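You operate a simulated robot arm through the tools that you are given. There is no shell and no other tool.

You run a simulated robot arm. Do the job below in one go: nothing can be reset, and whatever is moved stays where it is left.

JOB
Seat both cake cases in the tray with two cups; pour batter into each.
Fine: red case on the sink side, blue case on the kettle side; about 50 ml in each; the jug goes back. Set down upright: jug.

It is judged by the outcome, as a careful person would: the job done as asked, and still so three seconds after it is handed in. It fails if anything else is knocked over, pushed out of place, dropped, spilled or broken.

ROBOT AND FRAMES
A 7-joint arm with a two-finger parallel gripper, fixed in place. Base frame: the origin is at the foot of the arm, x ahead of it, y to its left, z up; the work surface is at about z = 0.95. Units: m, rad, N and s.
With the tool pointing down near the work surface it reaches from about 0.22 to 0.68 m from the base axis. Its first joint turns from -1.152 to 1.152 rad. Payload 2.4 kg.
Tool frame: the origin (TCP) lies between the finger pads and is the grasp point; the fingertips stand 0.03 m ahead of it; z points along the fingers, y is the line along which they close. The gripper opens to 0.094 m. The fingers are 0.028 m wide and 0.01 m thick; the gripper's body (0.05 by 0.096 m) begins 0.055 m behind the TCP.
Orientation is told as [roll, pitch, yaw] about the base's x, y, z axes, in that order, counted from this pose: with the fingers straight down and closing along the base's y, the tool's x points along the base's -x, its y along +y and its z along -z.

CONTROLS
- The arm moves only by the tool jog_arm. Its argument "targets" is a list of rows, each an object (a shift or turn left out is 0, a gripper value left out holds the last) with "travel": the shift along the tool's x, y, z in units of 50 mm (1.0 is 50 mm), a list of three; "angular": the turn, a rotation vector about the tool's x, y, z in units of 8 degrees (1.0 is 8 degrees), a list of three; "fingers": the finger opening in m, from 0 to 0.094. In form: [{"travel": [dx, dy, dz], "angular": [rx, ry, rz], "fingers": fingers}, ...]. A call has 1 to 20 rows; each row shifts and turns the commanded pose from where the row before left it, along the tool's axes as they then stand. A call with a number of a shift or a turn outside -1 to 1 is refused whole. A row lasts 0.2 s, in which the tool goes at most 0.05 m and 0.15 rad; a call with a longer step from one row to the next is refused whole, and so is a gripper value outside its range. Where a pose cannot be reached the arm comes as near as it can. A force on the tool above 40 N (or 10 N above the force at the start of the call, whichever is more), or a blocked arm, ends the call early, and 0.2 s more pass. Each finger travels about 0.153 m/s and halts on what it meets, pressing with about 40 N; the grip force reading is that of the motor and also rises with nothing between the fingers. The clock runs only during rows and for 0.2 s after the last one: add rows that do not move to give the fingers time. The reply holds the time, the measured pose of the TCP, the force on the tool along the base axes, the opening and the grip force, in the units named above and with some noise, with the torque about the TCP (base axes, N m) and any sound that the robot's microphone picked up.
- Cameras (640 x 400 px; columns grow to the right, rows downward): "scene" is fixed at [0.0574, 0.4956, 1.4511]; the picture's right is [-0.51, -0.86, 0.00], its down [-0.45, 0.26, -0.85] and it looks along [0.74, -0.43, -0.52] (base axes); focal length 343 px, centre (320, 200). "wrist" rides on the gripper at [0.076, 0.014, -0.102] in the tool frame; the picture's right is [-0.18, 0.98, 0.00], its down [-0.75, -0.14, -0.64] and it looks along [-0.63, -0.12, 0.77] (tool axes); focal length 243 px, centre (320, 200).
- capture(camera): a new picture of that camera. It takes no simulated time.
- pixel_to_xyz(camera, pixels): for up to 12 pixels [column, row] of the newest picture of that camera ("zoom" is the newest enlarged one), the place [x, y, z] in the base frame of the surface seen there, good to about 0.002 m. It takes no simulated time.
- enlarge(camera, box): a new picture of the part [left, top, right, bottom] of that camera's present view, enlarged. It takes no simulated time.
- sign_off(): hands the job in; it is judged then, once.

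Unless the task says otherwise, let go and move clear before handing in.

The tools are called after "Call:" as name(argument=value, ...) on one line, values as JSON. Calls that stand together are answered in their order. jog_arm: Moves the arm, as the interface text tells. Its arguments: {"type":"object","properties":{"targets":{"type":"array","items":{"type":"object","properties":{"travel":{"type":"array","items":{"type":"number"}},"angular":{"type":"array","items":{"type":"number"}},"fingers":{"type":"number"}}}}},"required":["targets"]} The other tools are called the same way: capture (camera) takes a picture; pixel_to_xyz (camera, pixels) gives the place of the surface under pixels of a picture; enlarge (camera, box) takes an enlarged picture of a part of a camera's view; sign_off () hands the job in.

At the start:

```text
time_s: 0.0
eef_pos: [0.4263, 0.1507, 1.2424]
orientation: [0.001, 0.0, 0.0]
force: [-0.2, 0.0, 0.3]
moment: [-0.02, -0.01, -0.03]
gripper_width: 0.0939
gripper_force: 0.0
```

scene: 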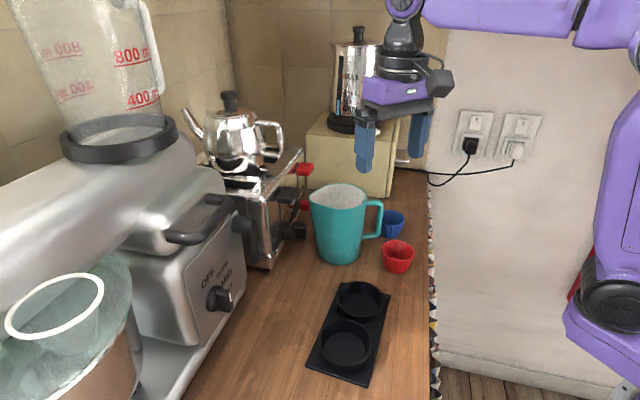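
wrist: 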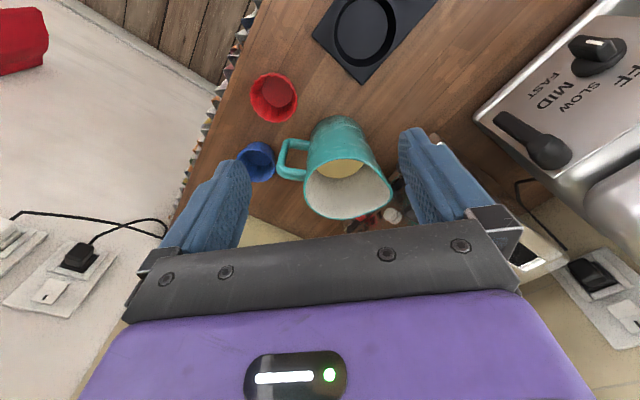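

The scene shows the teal jug near (340,225), blue case at (393,223), red case at (397,256) and the two-cup tray around (350,325). I'll take closer pictures before moving anything.

Call:
enlarge(camera="scene", box=[280, 160, 460, 400])

Call:
enlarge(camera="wrist", box=[180, 0, 480, 260])

Call:
enlarge(camera="scene", box=[0, 60, 320, 400])

Call:
capture(camera="scene")

Call:
capture(camera="wrist")

```text
1.67 times, centred on (370, 280) of scene
```

zoom: 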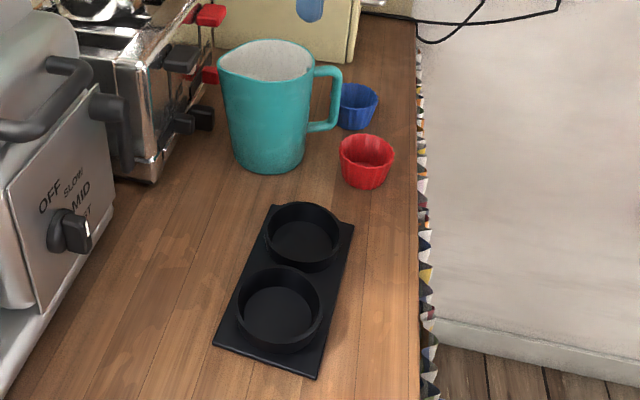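

```text
1.54 times, centred on (330, 130) of wrist
```

zoom: 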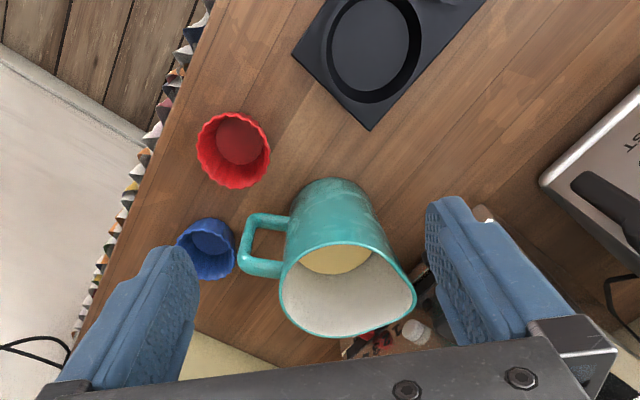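

```text
1.18 times, centred on (160, 230) of scene
```

zoom: 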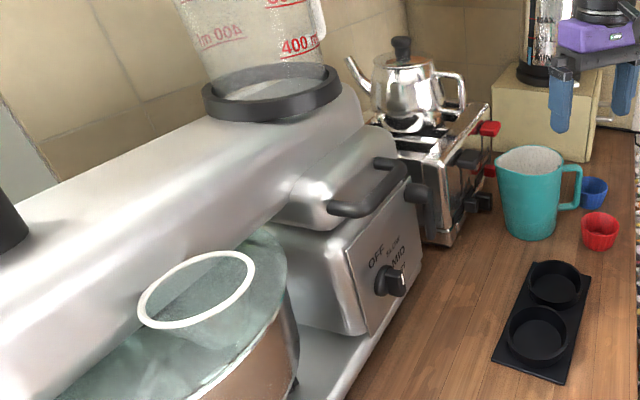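

```text
taken
```

scene: 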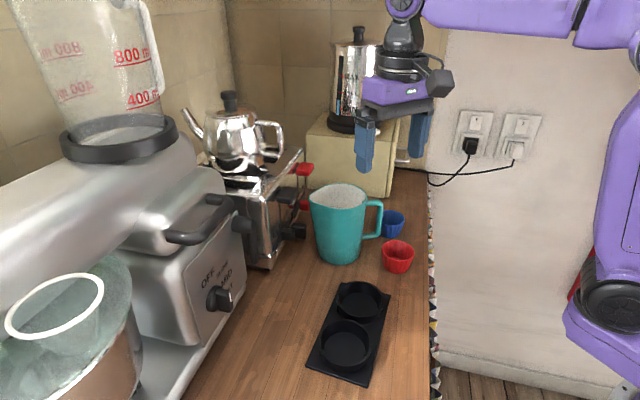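

```text
taken
```

wrist: 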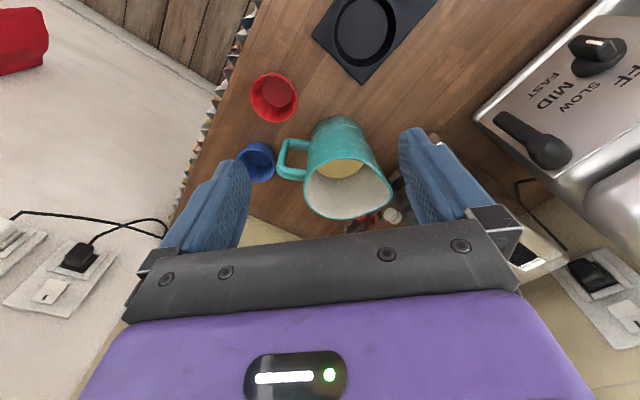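

I'll measure positions of the tray, cups, cases, jug and surroundings from the current pictures.

Call:
pixel_to_xyz(camera="scene", pixels=[[342, 283], [391, 294], [306, 366], [369, 386], [360, 302], [346, 347], [360, 315], [345, 362], [378, 275], [320, 330], [434, 280], [434, 380]])

Call:
pixel_to_xyz(camera="scene", pixels=[[397, 244], [398, 262], [383, 248], [413, 250], [398, 272], [393, 214], [393, 226], [382, 217], [404, 216], [393, 236], [310, 195], [366, 200]])

Call:
pixel_to_xyz(camera="scene", pixels=[[338, 186], [338, 210], [338, 262], [320, 255], [359, 250], [379, 202], [379, 220], [372, 237], [238, 140], [355, 75], [270, 268], [302, 200]])

Call:
pixel_to_xyz(camera="wrist", pixels=[[340, 165], [306, 185], [390, 190], [345, 218], [330, 122], [300, 140], [282, 160], [287, 178], [274, 98], [256, 162], [362, 30], [350, 200]])

```text
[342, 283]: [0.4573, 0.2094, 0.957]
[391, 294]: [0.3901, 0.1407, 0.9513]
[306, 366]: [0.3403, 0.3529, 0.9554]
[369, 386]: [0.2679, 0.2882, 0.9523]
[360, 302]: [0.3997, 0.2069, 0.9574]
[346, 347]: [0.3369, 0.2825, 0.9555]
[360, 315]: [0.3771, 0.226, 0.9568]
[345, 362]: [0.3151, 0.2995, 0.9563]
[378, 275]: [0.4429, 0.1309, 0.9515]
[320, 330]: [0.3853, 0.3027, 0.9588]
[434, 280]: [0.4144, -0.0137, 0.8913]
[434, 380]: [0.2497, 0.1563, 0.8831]
```

```text
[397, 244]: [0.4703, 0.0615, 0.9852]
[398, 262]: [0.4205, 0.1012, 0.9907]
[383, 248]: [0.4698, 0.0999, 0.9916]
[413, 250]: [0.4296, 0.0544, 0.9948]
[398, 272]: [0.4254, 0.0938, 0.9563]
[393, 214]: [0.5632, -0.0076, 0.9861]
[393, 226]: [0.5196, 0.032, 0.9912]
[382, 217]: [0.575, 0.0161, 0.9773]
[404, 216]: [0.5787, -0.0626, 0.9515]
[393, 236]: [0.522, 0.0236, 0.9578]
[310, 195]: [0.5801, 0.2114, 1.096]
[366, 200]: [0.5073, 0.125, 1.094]
```

```text
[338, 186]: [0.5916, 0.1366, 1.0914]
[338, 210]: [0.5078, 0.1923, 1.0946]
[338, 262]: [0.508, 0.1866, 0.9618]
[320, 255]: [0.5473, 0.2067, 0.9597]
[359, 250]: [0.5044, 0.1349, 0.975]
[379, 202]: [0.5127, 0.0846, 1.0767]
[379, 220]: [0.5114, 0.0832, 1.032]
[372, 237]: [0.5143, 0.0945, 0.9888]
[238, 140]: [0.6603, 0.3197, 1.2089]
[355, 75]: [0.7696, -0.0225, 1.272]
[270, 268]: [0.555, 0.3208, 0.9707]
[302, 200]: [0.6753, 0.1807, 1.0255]
```

```text
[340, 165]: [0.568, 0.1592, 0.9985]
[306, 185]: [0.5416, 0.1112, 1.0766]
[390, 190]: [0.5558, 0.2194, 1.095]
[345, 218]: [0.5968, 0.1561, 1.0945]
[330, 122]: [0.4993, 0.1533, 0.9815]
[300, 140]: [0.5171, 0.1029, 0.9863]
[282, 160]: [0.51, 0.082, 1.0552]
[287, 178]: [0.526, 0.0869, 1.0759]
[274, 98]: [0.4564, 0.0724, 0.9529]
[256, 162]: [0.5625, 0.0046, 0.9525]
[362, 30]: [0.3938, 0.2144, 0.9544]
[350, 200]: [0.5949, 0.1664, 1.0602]
```

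The measurements put the far tray cup near (0.39,0.215), the near cup near (0.325,0.29), the jug axis near (0.55,0.16) with its handle toward (0.512,0.083). The sink isn't in view, so I'll turn the wrist (at a safe height) to look around for it.

Call:
jog_arm(targets=[{"travel": [0, 0, -0.6], "angular": [0, 0, -1]}, {"travel": [0, 0, -0.6], "angular": [0, 0, -1]}, {"angular": [0, 0, -1]}, {"angular": [0, 0, -1]}, {"angular": [0, 0, -1]}, {"angular": [0, 0, -1]}, {"angular": [0, 0, -1]}, {"angular": [0, 0, -1]}, {"angular": [0, 0, -1]}, {"angular": [0, 0, -1]}, {"angular": [0, 0, -1]}])

Call:
capture(camera="wrist")

Call:
capture(camera="scene")

```text
time_s: 2.4
eef_pos: [0.4269, 0.1496, 1.3026]
orientation: [0.0, -0.001, 1.539]
force: [0.0, 0.4, 0.0]
moment: [0.02, 0.01, 0.01]
gripper_width: 0.0937
gripper_force: 0.1
```

```text
taken
```

wrist: 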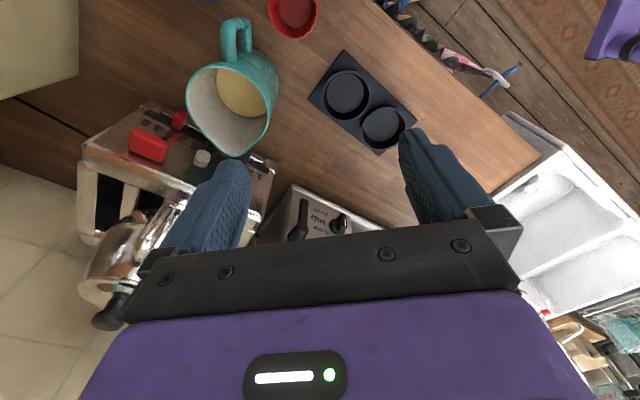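

```text
taken
```

scene: 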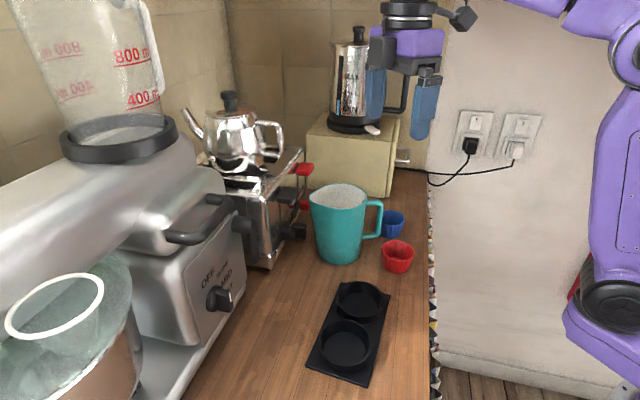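

The wrist picture shows the white sink at right (570,210), past the tray end with the cup at (383,127); the kettle lies at the other end. So red goes to the near (sink-side) cup and blue to the far cup; now I'll measure both precisely.

Call:
enlarge(camera="wrist", box=[290, 30, 430, 170])

Call:
pixel_to_xyz(camera="wrist", pixels=[[346, 95], [383, 127], [344, 50], [310, 97], [414, 122], [380, 152], [293, 12], [238, 90], [210, 75], [232, 152], [237, 20], [228, 40]])

```text
2.86 times, centred on (360, 100) of wrist
```

zoom: 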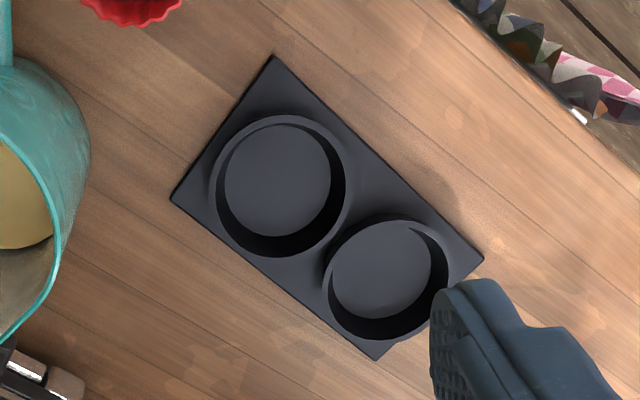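

```text
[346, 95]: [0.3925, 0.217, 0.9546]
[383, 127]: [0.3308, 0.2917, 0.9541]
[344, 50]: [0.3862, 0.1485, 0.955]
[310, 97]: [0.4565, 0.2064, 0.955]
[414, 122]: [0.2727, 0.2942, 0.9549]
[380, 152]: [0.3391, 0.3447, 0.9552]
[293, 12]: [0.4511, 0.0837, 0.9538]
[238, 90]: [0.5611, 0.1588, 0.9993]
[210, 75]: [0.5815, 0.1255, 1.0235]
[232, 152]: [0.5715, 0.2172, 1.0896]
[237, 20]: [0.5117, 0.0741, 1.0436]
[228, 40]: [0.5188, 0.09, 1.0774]
```

Now I'll measure the tray cup rims and floors on the enlarged picture.

Call:
pixel_to_xyz(camera="zoom", pixels=[[213, 185], [347, 175], [285, 118], [275, 255], [278, 180], [232, 140], [326, 283], [392, 217], [446, 262], [388, 337], [382, 270], [330, 235]])

Call:
pixel_to_xyz(camera="zoom", pixels=[[225, 185], [330, 178], [278, 126], [278, 234], [335, 275], [380, 222], [430, 270], [385, 318], [300, 100], [200, 210], [450, 240], [377, 350]])

Call:
enlarge(camera="scene", box=[290, 270, 410, 400])

```text
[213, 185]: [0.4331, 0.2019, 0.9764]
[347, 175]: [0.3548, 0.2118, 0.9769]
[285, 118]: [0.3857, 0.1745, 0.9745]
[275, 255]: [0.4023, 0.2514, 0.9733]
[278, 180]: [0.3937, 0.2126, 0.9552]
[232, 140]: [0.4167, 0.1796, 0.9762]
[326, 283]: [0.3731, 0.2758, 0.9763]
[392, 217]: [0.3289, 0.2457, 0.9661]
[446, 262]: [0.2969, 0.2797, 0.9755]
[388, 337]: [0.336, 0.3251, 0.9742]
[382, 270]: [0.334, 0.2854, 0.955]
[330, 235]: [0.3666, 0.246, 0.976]
```

```text
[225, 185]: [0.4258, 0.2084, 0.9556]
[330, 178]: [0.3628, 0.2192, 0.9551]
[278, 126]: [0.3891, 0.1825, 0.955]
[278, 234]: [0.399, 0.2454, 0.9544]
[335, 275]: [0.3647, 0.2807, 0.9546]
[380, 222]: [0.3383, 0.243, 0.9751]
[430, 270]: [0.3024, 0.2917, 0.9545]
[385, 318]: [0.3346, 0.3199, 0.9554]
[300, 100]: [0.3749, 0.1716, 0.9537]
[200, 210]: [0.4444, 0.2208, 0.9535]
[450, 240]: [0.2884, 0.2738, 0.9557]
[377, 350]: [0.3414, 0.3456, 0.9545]
```

```text
3.08 times, centred on (350, 335) of scene
```

zoom: 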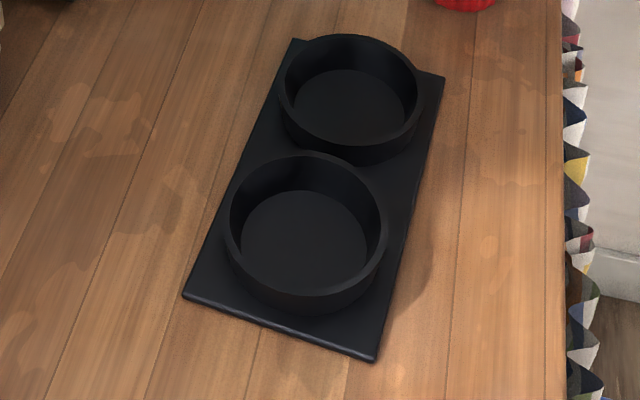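

Both cups are mapped: floor z≈0.955, rim z≈0.976, far cup centre ≈(0.394,0.213), near cup ≈(0.334,0.286). I'll turn back to yaw 0 and back off for a better view of the two cases.

Call:
jog_arm(targets=[{"angular": [0, 0, 1]}, {"angular": [0, 0, 1]}, {"angular": [0, 0, 1]}, {"angular": [0, 0, 1]}, {"angular": [0, 0, 1]}, {"angular": [0, 0, 1]}, {"angular": [0, 0, 1]}, {"angular": [0, 0, 1]}, {"angular": [0, 0, 1]}, {"angular": [0, 0, 1]}, {"angular": [0, 0, 1]}, {"travel": [0.57, -0.37, 0.5]}, {"travel": [0.57, -0.37, 0.5]}, {"travel": [0.57, -0.37, 0.5]}, {"travel": [0.57, -0.37, 0.5]}, {}])

Call:
capture(camera="wrist")

Call:
enlarge(camera="wrist", box=[210, 80, 450, 290])

```text
time_s: 5.8
eef_pos: [0.3124, 0.0771, 1.2004]
orientation: [0.0, 0.0, 0.001]
force: [-0.2, 0.5, -0.4]
moment: [0.01, 0.0, 0.01]
gripper_width: 0.094
gripper_force: 0.0
```

```text
taken
```

wrist: 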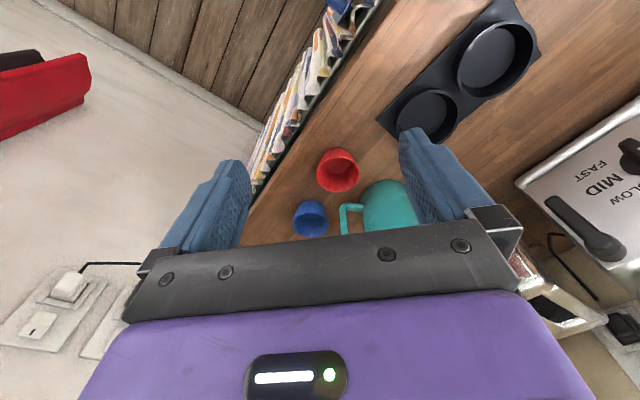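

```text
1.90 times, centred on (330, 185) of wrist
```

zoom: 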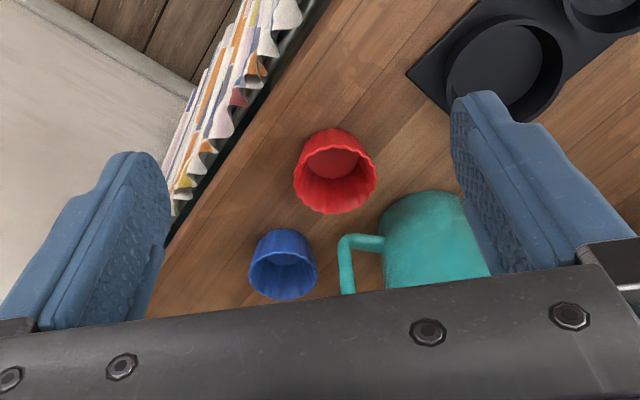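

The zoom shows red rim around (335,180) and blue rim around (285,268); I'll read rim points of each.

Call:
pixel_to_xyz(camera="zoom", pixels=[[298, 185], [372, 182], [335, 211], [330, 132], [335, 165], [310, 145], [362, 148], [252, 275], [314, 270], [285, 298], [283, 232], [285, 258]])

Call:
pixel_to_xyz(camera="zoom", pixels=[[300, 170], [375, 170], [320, 205], [355, 207], [300, 205], [270, 292], [300, 294], [255, 260], [313, 255], [345, 240], [346, 270], [365, 240]])

Call:
pixel_to_xyz(camera="scene", pixels=[[380, 180], [400, 190], [315, 160], [395, 195], [470, 130], [560, 250], [425, 200], [430, 240], [300, 170], [302, 205], [290, 195], [296, 232]])

```text
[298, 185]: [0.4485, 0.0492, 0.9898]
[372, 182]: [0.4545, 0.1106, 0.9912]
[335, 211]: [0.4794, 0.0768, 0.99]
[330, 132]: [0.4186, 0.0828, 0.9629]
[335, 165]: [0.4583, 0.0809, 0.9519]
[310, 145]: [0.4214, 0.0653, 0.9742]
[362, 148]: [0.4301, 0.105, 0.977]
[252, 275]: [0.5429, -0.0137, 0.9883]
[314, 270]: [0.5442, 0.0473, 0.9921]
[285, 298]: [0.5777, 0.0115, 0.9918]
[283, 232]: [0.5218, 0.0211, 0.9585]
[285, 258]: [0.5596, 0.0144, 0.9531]
```

```text
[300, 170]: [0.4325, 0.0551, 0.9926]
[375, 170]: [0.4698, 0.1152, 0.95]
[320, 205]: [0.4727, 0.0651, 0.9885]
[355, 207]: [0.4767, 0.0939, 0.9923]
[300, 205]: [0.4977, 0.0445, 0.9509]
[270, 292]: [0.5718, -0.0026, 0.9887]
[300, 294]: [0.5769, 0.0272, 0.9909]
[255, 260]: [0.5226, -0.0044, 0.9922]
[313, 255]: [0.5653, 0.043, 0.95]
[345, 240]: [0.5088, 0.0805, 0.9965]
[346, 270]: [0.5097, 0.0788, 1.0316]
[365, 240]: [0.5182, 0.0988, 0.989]
```

```text
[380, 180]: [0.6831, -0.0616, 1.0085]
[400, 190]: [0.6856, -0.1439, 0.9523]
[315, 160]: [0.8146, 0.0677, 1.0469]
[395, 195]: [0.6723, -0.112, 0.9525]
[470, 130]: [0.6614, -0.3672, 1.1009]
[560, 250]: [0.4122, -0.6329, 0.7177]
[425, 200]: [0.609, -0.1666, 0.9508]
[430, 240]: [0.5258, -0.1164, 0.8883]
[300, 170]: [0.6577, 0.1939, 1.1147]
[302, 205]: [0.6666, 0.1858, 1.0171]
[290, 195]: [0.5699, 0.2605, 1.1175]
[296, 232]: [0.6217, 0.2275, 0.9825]
```

Red rim centre ≈(0.449,0.080), rim z≈0.991; blue ≈(0.547,0.0165). I'll go above the red case with fingers at 0.086 and descend part way.

Call:
jog_arm(targets=[{"travel": [-0.91, 0.02, 0], "fingers": 0.086}, {"travel": [-0.91, 0.02, 0]}, {"travel": [-0.912, 0.02, 0]}, {"travel": [0, 0, 0.75]}, {"travel": [0, 0, 0.75]}, {"travel": [0, 0, 0.75]}, {"travel": [0, 0, 0.75]}, {}])

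Call:
capture(camera="wrist")

Call:
enlarge(camera="scene", box=[320, 150, 460, 290])

```text
time_s: 7.6
eef_pos: [0.4484, 0.0806, 1.0532]
orientation: [-0.001, 0.0, 0.001]
force: [0.5, -1.1, 0.2]
moment: [0.04, -0.02, -0.01]
gripper_width: 0.0859
gripper_force: 0.2
```

```text
taken
```

wrist: 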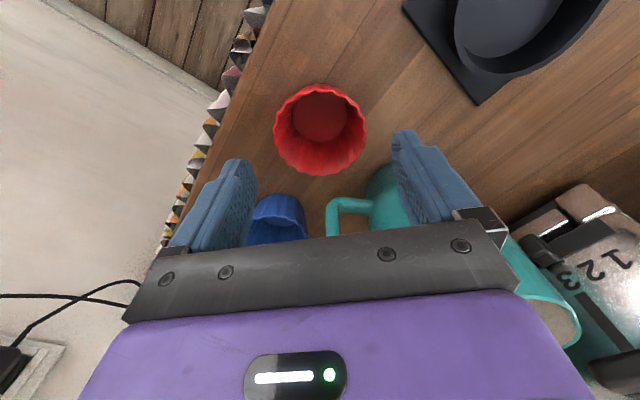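

```text
2.86 times, centred on (390, 220) of scene
```

zoom: 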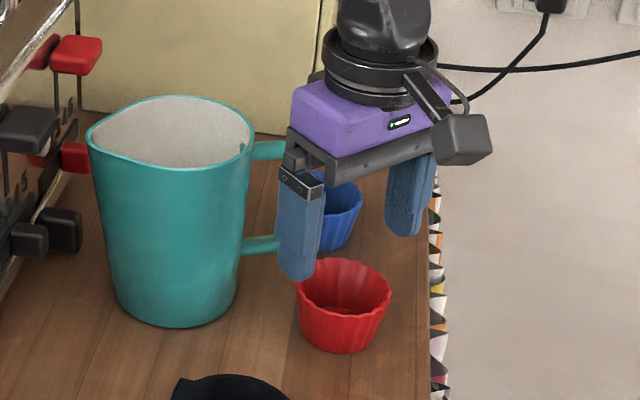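

In the wrist picture the red rim is centred at (320,130), matching the expected projection under the TCP. I'll descend to fingertips at ~0.976 and close on the rim.

Call:
jog_arm(targets=[{"travel": [0, 0, 0.47]}, {"travel": [0, 0, 0.47]}, {}, {"fingers": 0.07}, {"fingers": 0.064}, {"fingers": 0.058}, {"fingers": 0.055}, {}])

Call:
enlarge(camera="scene", box=[320, 150, 460, 290])

Call:
capture(camera="wrist")

```text
time_s: 9.4
eef_pos: [0.4489, 0.0794, 1.0077]
orientation: [-0.001, 0.001, -0.001]
force: [-0.3, 0.1, 0.0]
moment: [0.03, 0.01, 0.04]
gripper_width: 0.0648
gripper_force: 40.3
```

```text
2.86 times, centred on (390, 220) of scene
```

zoom: 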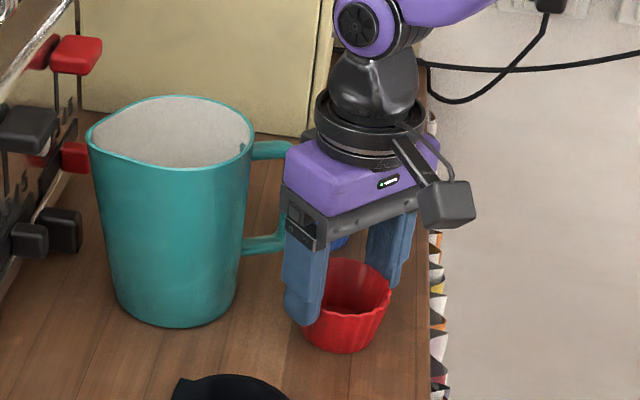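

```text
taken
```

wrist: 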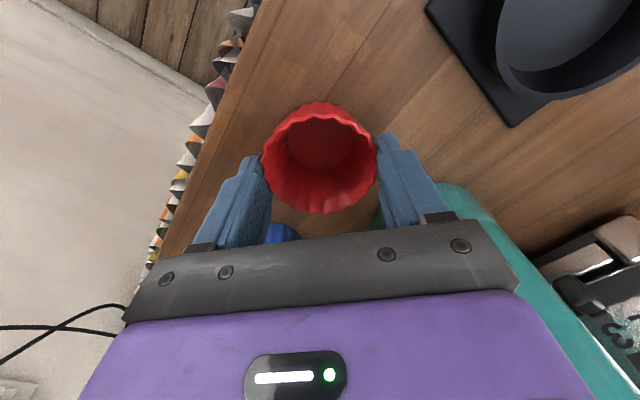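

The case is gripped (width 0.065, 40 N) and sits centred between the fingers at (320,158). I'll lift it 0.11 m and carry it toward the near (sink-side) cup.

Call:
jog_arm(targets=[{"travel": [0, 0, -0.3]}, {"travel": [0, 0, -0.6]}, {"travel": [0, 0, -0.6]}, {"travel": [0, 0, -0.6]}, {"travel": [0, 0, -0.1]}, {"travel": [0.38, 0.69, 0]}, {"travel": [0.38, 0.69, 0]}, {"travel": [0.38, 0.69, 0]}, {"travel": [0.38, 0.69, 0]}, {"travel": [0.38, 0.69, 0]}, {"travel": [0.388, 0.67, 0]}, {}, {}])

Call:
capture(camera="wrist")

Call:
capture(camera="scene")

```text
time_s: 12.2
eef_pos: [0.3324, 0.2862, 1.1143]
orientation: [0.0, 0.0, 0.001]
force: [-0.4, -0.5, -0.1]
moment: [0.03, -0.03, -0.02]
gripper_width: 0.065
gripper_force: 40.1
```

```text
taken
```

wrist: 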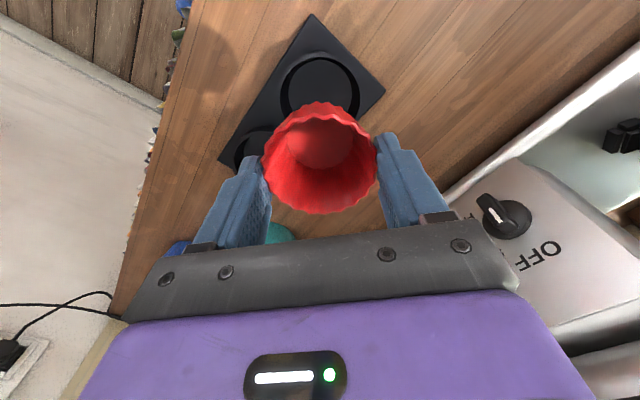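

```text
taken
```

scene: 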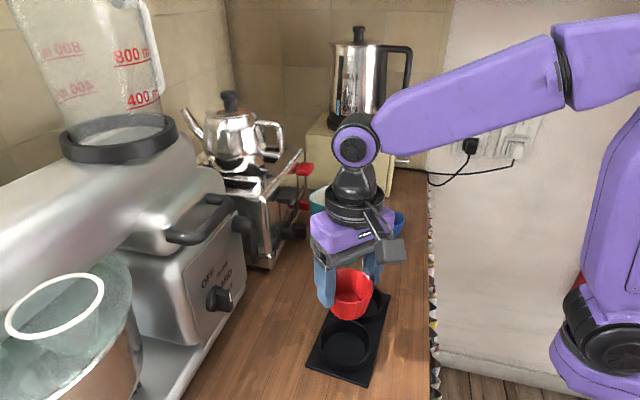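

The red case is held upright above the near cup; in the wrist picture the cup's rim shows around (280,92)–(360,90). I'll check the cup position again from this picture before lowering.

Call:
enlarge(camera="wrist", box=[220, 10, 400, 120])

Call:
pixel_to_xyz(camera="wrist", pixels=[[281, 92], [360, 90], [320, 53], [300, 60], [342, 60], [320, 80], [311, 15], [384, 92], [218, 158], [320, 205], [265, 160], [375, 155]])

```text
3.56 times, centred on (310, 65) of wrist
```

zoom: 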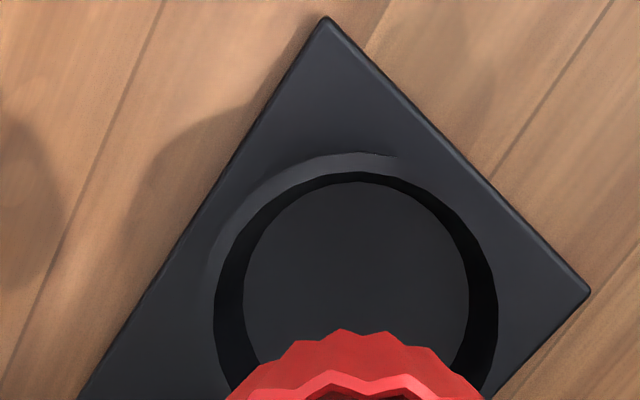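

```text
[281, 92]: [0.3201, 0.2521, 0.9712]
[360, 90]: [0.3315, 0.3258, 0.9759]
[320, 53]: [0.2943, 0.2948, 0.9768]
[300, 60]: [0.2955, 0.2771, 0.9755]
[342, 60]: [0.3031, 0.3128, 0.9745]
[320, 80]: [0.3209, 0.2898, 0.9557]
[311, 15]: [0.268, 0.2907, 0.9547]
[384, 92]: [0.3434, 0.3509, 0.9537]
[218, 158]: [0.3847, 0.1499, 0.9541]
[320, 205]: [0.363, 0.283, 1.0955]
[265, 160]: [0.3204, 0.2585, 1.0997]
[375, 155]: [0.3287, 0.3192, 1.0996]
```

The cup centre reads ≈(0.333,0.287), in line with the case and TCP. I'll lower so the case bottom just reaches the cup floor (TCP ≈1.0125).

Call:
jog_arm(targets=[{"travel": [0, 0, 0.5]}, {"travel": [0, 0, 0.5]}, {"travel": [0, 0, 0.5]}, {"travel": [0, 0, 0.3]}, {"travel": [0, 0, 0.15]}, {"travel": [0, 0, 0.06]}, {}, {}])

Call:
enlarge(camera="scene", box=[280, 220, 440, 400])

Call:
capture(camera="wrist")

```text
time_s: 14.0
eef_pos: [0.3355, 0.2859, 1.0162]
orientation: [0.0, 0.0, -0.002]
force: [0.0, -0.2, -0.4]
moment: [-0.01, 0.01, -0.03]
gripper_width: 0.0649
gripper_force: 40.3
```

```text
2.22 times, centred on (360, 310) of scene
```

zoom: 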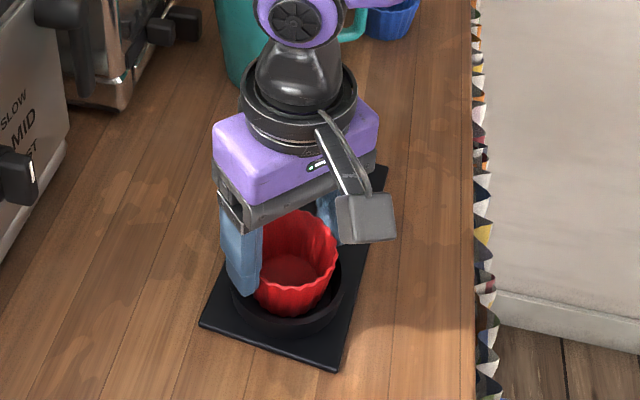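

```text
taken
```

wrist: 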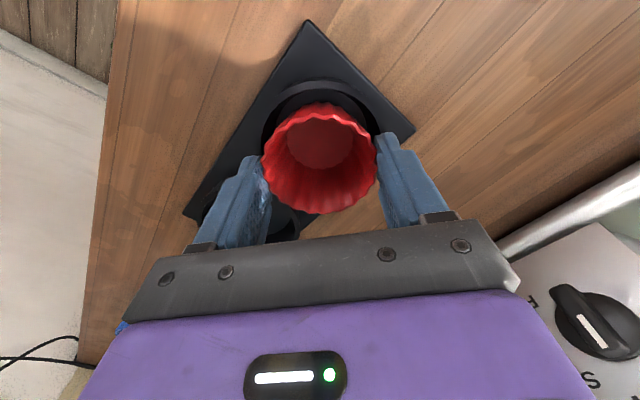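

No contact force yet (z 1.016), so the case is still a few mm above the floor. I'll lower a few mm more and watch the force.

Call:
jog_arm(targets=[{"travel": [0, 0, 0.04]}, {"travel": [0, 0, 0.03]}, {}])

```text
time_s: 14.8
eef_pos: [0.3343, 0.2855, 1.0111]
orientation: [0.002, -0.001, 0.0]
force: [-3.6, -5.1, 24.1]
moment: [-0.26, 0.21, -0.02]
gripper_width: 0.0649
gripper_force: 40.3
```

There is 24 N upward contact, so the case is on the cup floor. I'll ease off about 1 mm, open the fingers, then lift straight up.

Call:
jog_arm(targets=[{"travel": [0, 0, -0.03]}, {}, {"fingers": 0.069}, {"fingers": 0.074}, {"fingers": 0.08}, {}])

Call:
capture(camera="wrist")

Call:
enlarge(camera="scene", box=[280, 220, 440, 400])

```text
time_s: 16.2
eef_pos: [0.334, 0.2859, 1.0134]
orientation: [0.0, 0.0, 0.001]
force: [0.1, 0.2, -0.7]
moment: [-0.03, 0.0, 0.01]
gripper_width: 0.0799
gripper_force: 0.0
```

```text
taken
```

wrist: 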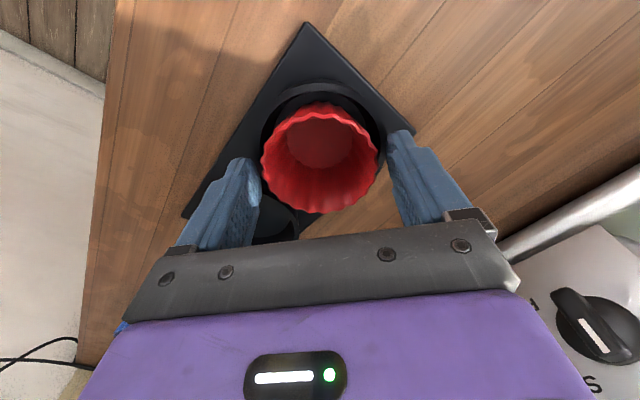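

```text
2.22 times, centred on (360, 310) of scene
```

zoom: 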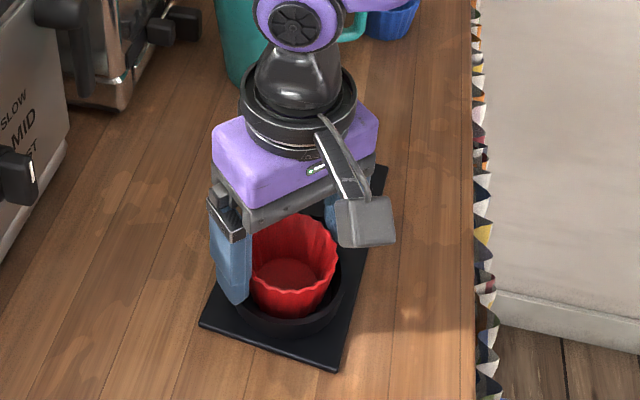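

The red case stands in the near cup, released cleanly. I'll lift, cross above the jug height to the blue case and turn the gripper about -20° yaw for handle clearance.

Call:
jog_arm(targets=[{"travel": [0, 0, -0.3], "fingers": 0.084}, {"travel": [0, 0, -0.8]}, {"travel": [0, 0, -0.9]}, {"travel": [0, 0, -0.9]}, {"travel": [0, 0, -0.84]}, {"travel": [-0.5325, -0.674, 0]}, {"travel": [-0.5325, -0.674, 0]}, {"travel": [-0.5325, -0.674, 0]}, {"travel": [-0.5325, -0.674, 0]}, {"travel": [-0.5325, -0.674, 0]}, {"travel": [-0.5325, -0.674, 0]}, {"travel": [-0.5325, -0.674, 0]}, {"travel": [-0.5325, -0.674, 0]}, {"angular": [0, 0, 1]}, {"angular": [0, 0, 1]}, {"angular": [0, 0, 0.5]}, {"travel": [0, 0, 0.5]}, {"travel": [0, 0, 0.5]}, {}])

Call:
capture(camera="wrist")

Call:
capture(camera="scene")

```text
time_s: 20.2
eef_pos: [0.5464, 0.0142, 1.1509]
orientation: [0.0, -0.001, -0.349]
force: [0.6, -0.3, 0.0]
moment: [-0.02, 0.03, 0.01]
gripper_width: 0.0843
gripper_force: 0.1
```

```text
taken
```

wrist: 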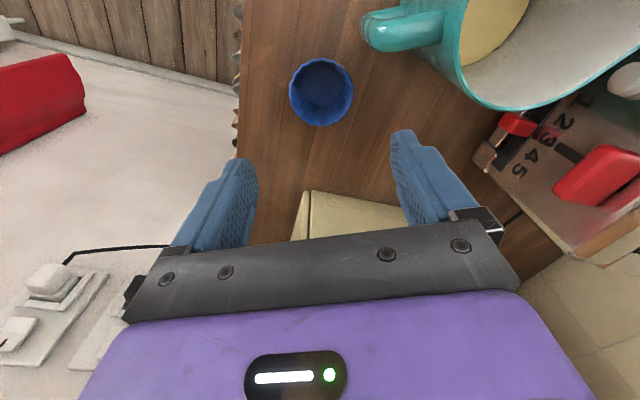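

```text
taken
```

scene: 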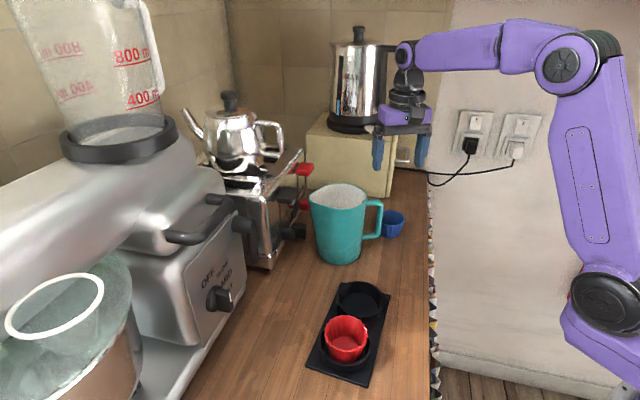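

Blue rim shows at (289..354, 58..125) in the wrist picture; I'll read its exact rim points and the jug geometry from here as well.

Call:
pixel_to_xyz(camera="wrist", pixels=[[291, 92], [352, 90], [320, 60], [322, 123], [322, 90], [365, 15], [375, 40], [440, 25], [465, 10], [480, 95], [530, 105], [600, 80]])

Call:
enlarge(camera="wrist", box=[280, 0, 640, 240])

```text
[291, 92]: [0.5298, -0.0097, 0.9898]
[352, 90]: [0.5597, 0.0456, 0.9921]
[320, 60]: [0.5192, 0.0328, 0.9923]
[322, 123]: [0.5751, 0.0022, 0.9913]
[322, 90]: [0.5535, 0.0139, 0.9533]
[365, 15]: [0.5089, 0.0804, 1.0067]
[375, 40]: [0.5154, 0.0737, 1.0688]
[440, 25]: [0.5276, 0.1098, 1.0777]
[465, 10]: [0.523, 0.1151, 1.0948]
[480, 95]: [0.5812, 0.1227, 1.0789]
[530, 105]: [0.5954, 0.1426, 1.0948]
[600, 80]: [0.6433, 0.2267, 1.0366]
```

```text
1.67 times, centred on (460, 120) of wrist
```

zoom: 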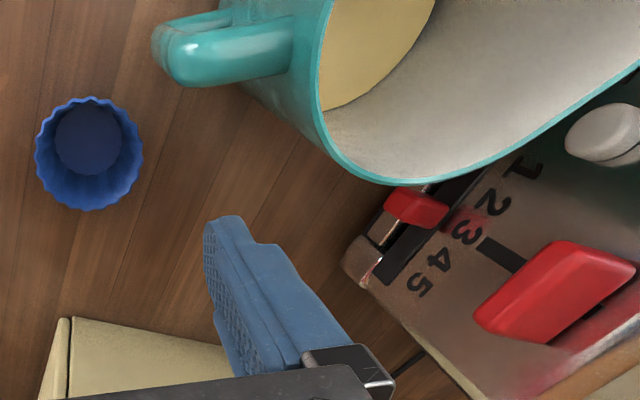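

Blue centre ≈(0.546,0.018), about 3 mm off TCP in y. I'll correct, descend to fingertips ≈0.976 and close.

Call:
jog_arm(targets=[{"travel": [0.02, 0.05, 0.4]}, {"travel": [0, 0, 0.7]}, {"travel": [0, 0, 0.7]}, {"travel": [0, 0, 0.6]}, {"travel": [0, 0, 0.37]}, {"travel": [0, 0, 0.1]}, {}, {"fingers": 0.07}, {"fingers": 0.064}, {"fingers": 0.058}, {"fingers": 0.055}, {}])

Call:
capture(camera="wrist")

Call:
enlarge(camera="scene", box=[300, 130, 460, 290])

```text
time_s: 22.8
eef_pos: [0.5476, 0.017, 1.0061]
orientation: [-0.001, 0.0, -0.35]
force: [-0.3, -0.2, -0.8]
moment: [-0.03, 0.0, 0.01]
gripper_width: 0.0643
gripper_force: 40.5
```

```text
taken
```

wrist: 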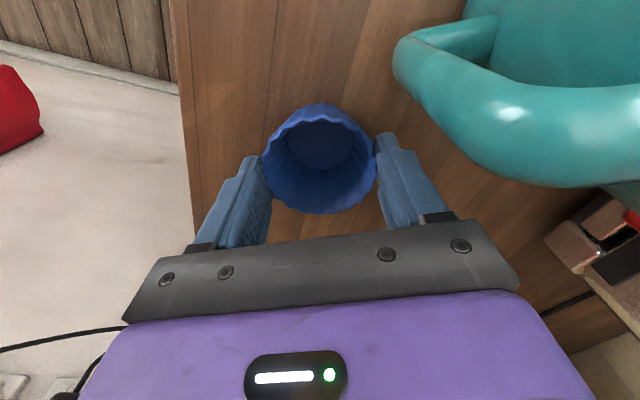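

```text
2.50 times, centred on (380, 210) of scene
```

zoom: 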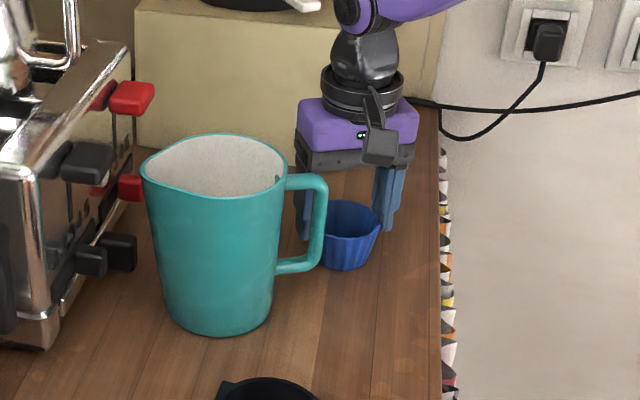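

The blue case is gripped (0.0643, 40 N), handle clear. I'll lift it 0.17 m so it passes above the jug and handle, then carry it over the far cup.

Call:
jog_arm(targets=[{"travel": [0, 0, -0.3]}, {"travel": [0, 0, -0.6]}, {"travel": [0, 0, -0.8]}, {"travel": [0, 0, -0.8]}, {"travel": [0, 0, -0.7]}, {"travel": [0, 0, -0.2]}, {"travel": [0.6997, 0.4373, 0]}, {"travel": [0.6997, 0.4373, 0]}, {"travel": [0.6997, 0.4373, 0]}, {"travel": [0.6997, 0.4373, 0]}, {"travel": [0.6997, 0.4373, 0]}, {"travel": [0.6997, 0.4373, 0]}, {}, {"travel": [0, 0, 0.6]}, {"travel": [0, 0, 0.6]}, {}, {}])

Call:
capture(camera="wrist")

Call:
enlarge(camera="scene", box=[280, 180, 460, 400])

```text
time_s: 26.4
eef_pos: [0.3953, 0.2122, 1.1147]
orientation: [-0.002, 0.0, -0.349]
force: [0.6, 0.8, -0.4]
moment: [-0.01, -0.03, -0.01]
gripper_width: 0.0645
gripper_force: 39.8
```

```text
taken
```

wrist: 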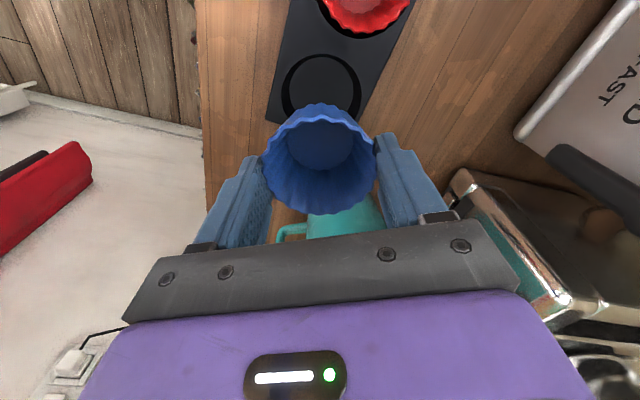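

```text
1.82 times, centred on (370, 290) of scene
```

zoom: 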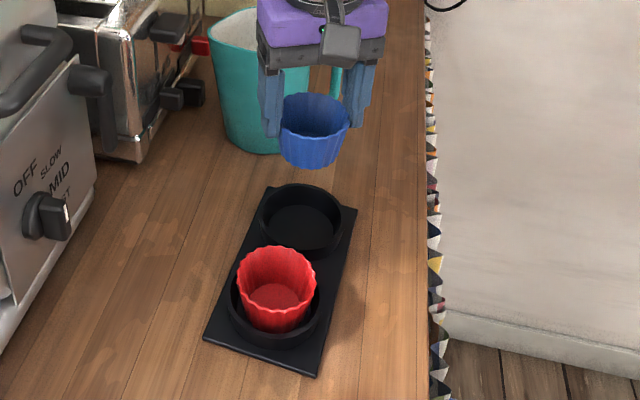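

The far cup rim sits symmetrically at (281..362, 54) as it did for the red one, so alignment is right. I'll lower to just above the floor, then creep to contact.

Call:
jog_arm(targets=[{"travel": [0, 0, 0.5]}, {"travel": [0, 0, 0.5]}, {"travel": [0, 0, 0.5]}, {"travel": [0, 0, 0.3]}, {"travel": [0, 0, 0.16]}, {"travel": [0, 0, 0.05]}, {}, {}])

Call:
jog_arm(targets=[{"travel": [0, 0, 0.04]}, {}])

```text
time_s: 28.2
eef_pos: [0.3952, 0.2128, 1.0168]
orientation: [-0.001, 0.001, -0.349]
force: [0.2, -0.5, -0.9]
moment: [-0.03, -0.04, -0.01]
gripper_width: 0.0647
gripper_force: 40.5
```

```text
time_s: 28.8
eef_pos: [0.3946, 0.2138, 1.0136]
orientation: [0.001, -0.001, -0.348]
force: [-0.8, 0.4, -0.4]
moment: [-0.03, 0.02, 0.0]
gripper_width: 0.0646
gripper_force: 40.5
```

No contact yet at z≈1.0136; I'll creep down a few more mm while watching the force.

Call:
jog_arm(targets=[{"travel": [0, 0, 0.03]}, {}])

Call:
jog_arm(targets=[{"travel": [0, 0, 0.03]}, {}])

```text
time_s: 29.4
eef_pos: [0.3948, 0.2132, 1.013]
orientation: [-0.001, 0.0, -0.349]
force: [-0.5, -0.1, -0.1]
moment: [0.01, -0.01, 0.03]
gripper_width: 0.0647
gripper_force: 39.8
```

```text
time_s: 30.0
eef_pos: [0.3944, 0.2143, 1.011]
orientation: [-0.001, 0.0, -0.349]
force: [-0.7, -0.6, 9.1]
moment: [-0.06, 0.09, -0.05]
gripper_width: 0.0644
gripper_force: 39.8
```

Contact at 9 N, so the blue case is on the cup floor. I'll open, and lift straight up to a high viewing position.

Call:
jog_arm(targets=[{"fingers": 0.068}, {"fingers": 0.074}, {"fingers": 0.08}, {}, {"travel": [0, 0, -0.3], "fingers": 0.084}, {"travel": [0, 0, -0.7]}, {"travel": [0, 0, -0.9]}, {"travel": [0, 0, -0.9]}, {"travel": [0, 0, -0.9]}, {}])

Call:
capture(camera="wrist")

Call:
enlarge(camera="scene", box=[280, 200, 440, 400])

Call:
capture(camera="scene")

```text
time_s: 32.2
eef_pos: [0.3961, 0.2137, 1.1969]
orientation: [0.0, -0.002, -0.35]
force: [0.6, -1.0, 0.5]
moment: [0.02, -0.01, 0.01]
gripper_width: 0.0839
gripper_force: 0.1
```

```text
taken
```

wrist: 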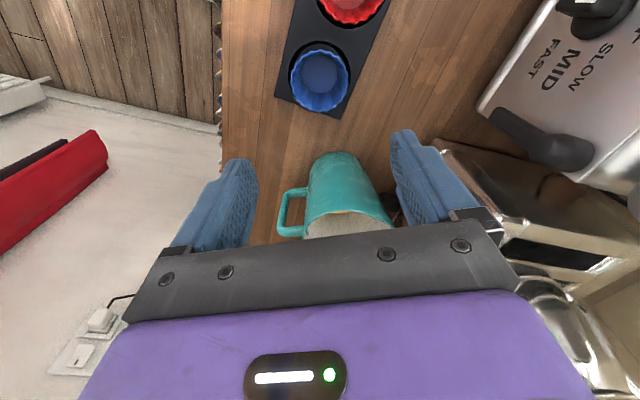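

```text
2.00 times, centred on (360, 300) of scene
```

zoom: 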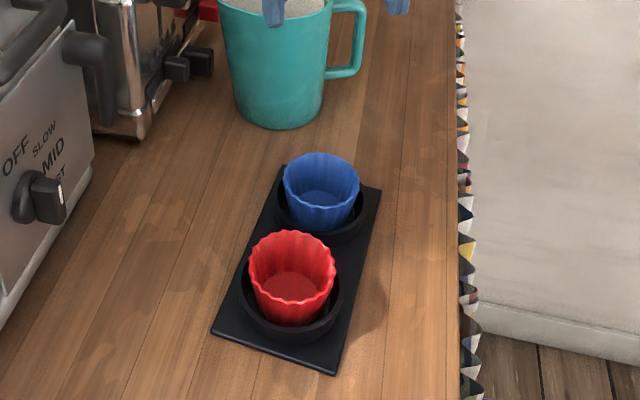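

```text
taken
```

scene: 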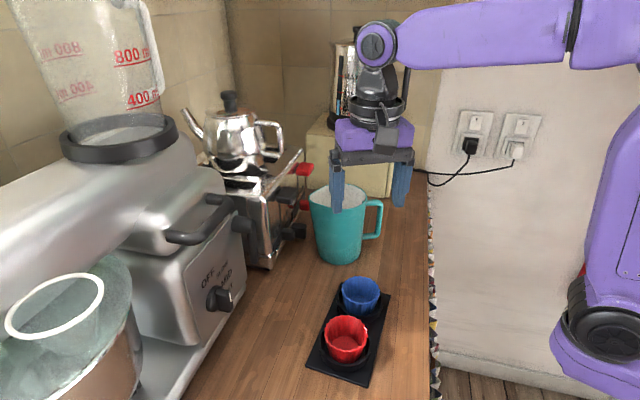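

Both cases stand upright in their cups (red sink side, blue kettle side). Now I'll measure the jug's handle, rim and spout precisely from the scene camera.

Call:
enlarge(camera="scene", box=[290, 170, 402, 275])

```text
3.81 times, centred on (346, 222) of scene
```

zoom: 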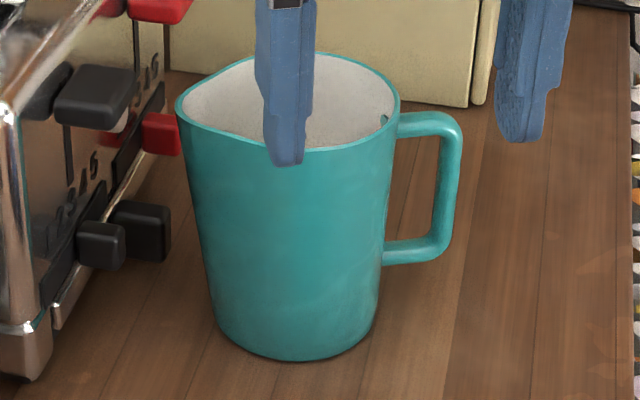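

Call:
pixel_to_xyz(camera="zoom", pixels=[[178, 105], [398, 105], [340, 148], [340, 58], [245, 65], [430, 120], [455, 135], [447, 180], [440, 240], [412, 250], [442, 215], [400, 130]])

Call:
pixel_to_xyz(camera="zoom", pixels=[[455, 160], [441, 160], [448, 145], [446, 200], [452, 200], [438, 200], [290, 358], [220, 325], [375, 335], [215, 200], [385, 200], [300, 200]])

```text
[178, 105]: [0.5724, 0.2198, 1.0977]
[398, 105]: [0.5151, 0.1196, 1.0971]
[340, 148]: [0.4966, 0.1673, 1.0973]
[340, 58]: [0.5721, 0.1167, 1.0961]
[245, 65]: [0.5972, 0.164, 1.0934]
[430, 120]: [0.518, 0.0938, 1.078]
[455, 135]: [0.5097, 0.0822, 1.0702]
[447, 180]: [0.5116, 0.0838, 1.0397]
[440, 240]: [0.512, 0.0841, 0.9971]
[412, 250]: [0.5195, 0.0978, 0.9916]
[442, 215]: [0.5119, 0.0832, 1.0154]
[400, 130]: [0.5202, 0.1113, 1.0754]
```

```text
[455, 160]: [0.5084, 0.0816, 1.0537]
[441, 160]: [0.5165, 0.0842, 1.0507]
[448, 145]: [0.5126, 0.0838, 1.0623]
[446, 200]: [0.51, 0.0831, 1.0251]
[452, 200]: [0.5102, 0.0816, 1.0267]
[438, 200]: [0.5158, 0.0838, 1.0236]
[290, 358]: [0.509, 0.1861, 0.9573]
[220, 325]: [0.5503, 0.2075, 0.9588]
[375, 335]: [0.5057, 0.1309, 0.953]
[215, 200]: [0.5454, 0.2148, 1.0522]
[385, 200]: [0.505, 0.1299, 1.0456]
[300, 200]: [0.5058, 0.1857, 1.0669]
```

I'll go to a view from above (yaw 0) to get the handle's thickness and direction and the spout's tip accurately.

Call:
jog_arm(targets=[{"angular": [0, 0, -1], "fingers": 0.094}, {"angular": [0, 0, -1]}, {"angular": [0, 0, -0.5]}, {"travel": [0, -0.36, -0.5]}, {"travel": [0, -0.36, -0.5]}, {"travel": [0, -0.36, -0.5]}, {}])

Call:
enlarge(camera="wrist", box=[250, 80, 430, 230])

```text
time_s: 33.8
eef_pos: [0.3943, 0.1581, 1.2721]
orientation: [0.001, -0.001, -0.001]
force: [0.5, 0.3, -0.2]
moment: [-0.03, 0.02, 0.0]
gripper_width: 0.094
gripper_force: 0.0
```

```text
2.67 times, centred on (340, 155) of wrist
```

zoom: 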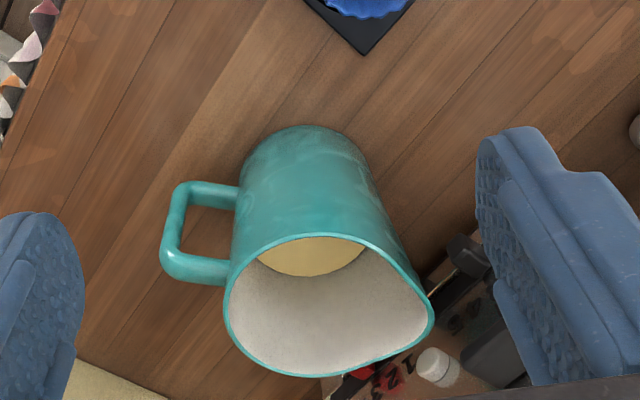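

Call:
pixel_to_xyz(camera="zoom", pixels=[[225, 306], [262, 250], [310, 236], [370, 246], [433, 308], [425, 335], [380, 362], [310, 376], [250, 350], [310, 258], [290, 330], [432, 322]])

Call:
pixel_to_xyz(camera="zoom", pixels=[[200, 260], [200, 270], [200, 280], [175, 265], [165, 250], [172, 230], [180, 230], [178, 205], [184, 188], [215, 190], [215, 205], [170, 270]])

```text
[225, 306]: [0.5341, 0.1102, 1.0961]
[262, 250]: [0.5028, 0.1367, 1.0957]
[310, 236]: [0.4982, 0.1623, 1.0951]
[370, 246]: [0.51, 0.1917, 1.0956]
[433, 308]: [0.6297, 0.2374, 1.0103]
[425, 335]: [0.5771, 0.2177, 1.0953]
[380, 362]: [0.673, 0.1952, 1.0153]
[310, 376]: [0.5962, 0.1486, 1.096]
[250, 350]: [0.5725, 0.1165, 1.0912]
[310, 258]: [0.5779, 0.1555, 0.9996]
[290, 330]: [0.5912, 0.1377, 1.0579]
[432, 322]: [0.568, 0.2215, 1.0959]
```

```text
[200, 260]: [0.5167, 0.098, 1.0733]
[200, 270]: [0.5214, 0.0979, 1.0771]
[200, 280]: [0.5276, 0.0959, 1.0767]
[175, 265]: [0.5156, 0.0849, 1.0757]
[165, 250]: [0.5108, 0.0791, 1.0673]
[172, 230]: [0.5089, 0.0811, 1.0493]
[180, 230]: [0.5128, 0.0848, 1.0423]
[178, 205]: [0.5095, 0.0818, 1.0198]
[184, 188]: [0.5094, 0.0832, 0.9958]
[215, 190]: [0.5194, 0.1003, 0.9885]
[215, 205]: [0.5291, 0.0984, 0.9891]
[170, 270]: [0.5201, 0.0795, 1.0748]
```

Fit gives jug axis (0.547,0.1585), radius 0.049, handle post ≈(0.5165,0.081) of ~12 mm thickness, spout direction ≈68.5°. Batter surface is z≈1.0. I'll move to a standoff behind the handle, yaw 68.5°, tool pitched 40° toward the jug.

Call:
jog_arm(targets=[{"travel": [-0.495, -0.6825, 0.3], "fingers": 0.06}, {"travel": [-0.495, -0.6825, 0.3]}, {"travel": [-0.495, -0.6825, 0.3]}, {"travel": [-0.495, -0.6825, 0.3]}, {"angular": [0, 0, -0.9514]}, {"angular": [0, 0, -0.9514]}, {"angular": [0, 0, -0.9514]}, {"angular": [0, 0, -0.9514]}, {"angular": [0, 0, -0.9514]}, {"angular": [0, 0, -0.9514]}, {"angular": [0, 0, -0.9514]}, {"angular": [0, 0, -0.9514]}, {"angular": [0, 0, -0.9514]}, {"angular": [0, -1, 0]}, {"angular": [0, -1, 0]}, {"angular": [0, -1, 0]}, {"angular": [0, -1, 0]}, {"angular": [0, -1, 0]}, {}])

Call:
capture(camera="scene")

Call:
capture(camera="wrist")

```text
time_s: 37.8
eef_pos: [0.4945, 0.0224, 1.2121]
orientation: [-0.001, -0.7, 1.195]
force: [0.5, 0.2, -0.2]
moment: [-0.04, -0.01, -0.03]
gripper_width: 0.0599
gripper_force: 0.1
```

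```text
taken
```

scene: 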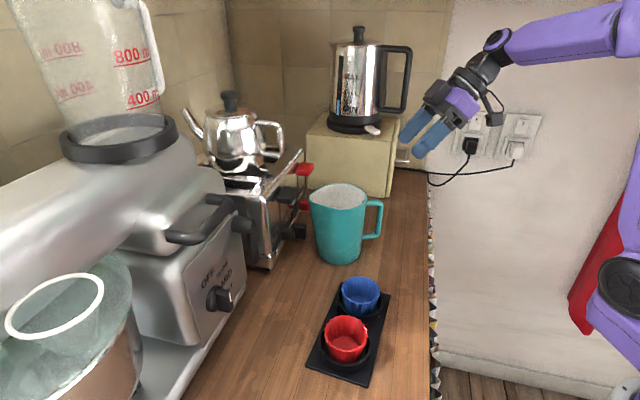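

```text
taken
```

wrist: 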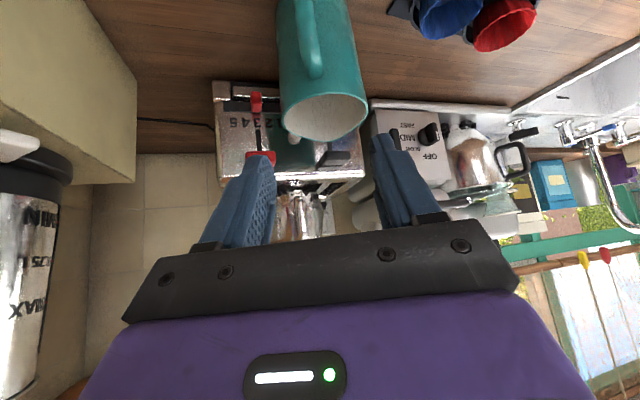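

The arm reached the pitched pose; the wrist picture shows the handle at about (308,40), in line with the fingers. I'll zoom on the handle and verify its centre line before approaching.

Call:
enlarge(camera="wrist", box=[250, 0, 400, 150])

```text
2.67 times, centred on (325, 75) of wrist
```

zoom: 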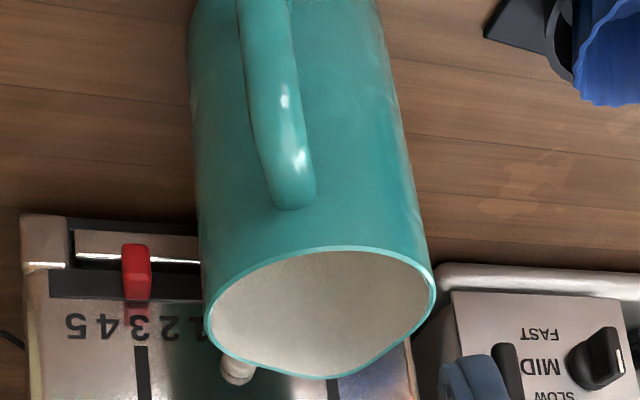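

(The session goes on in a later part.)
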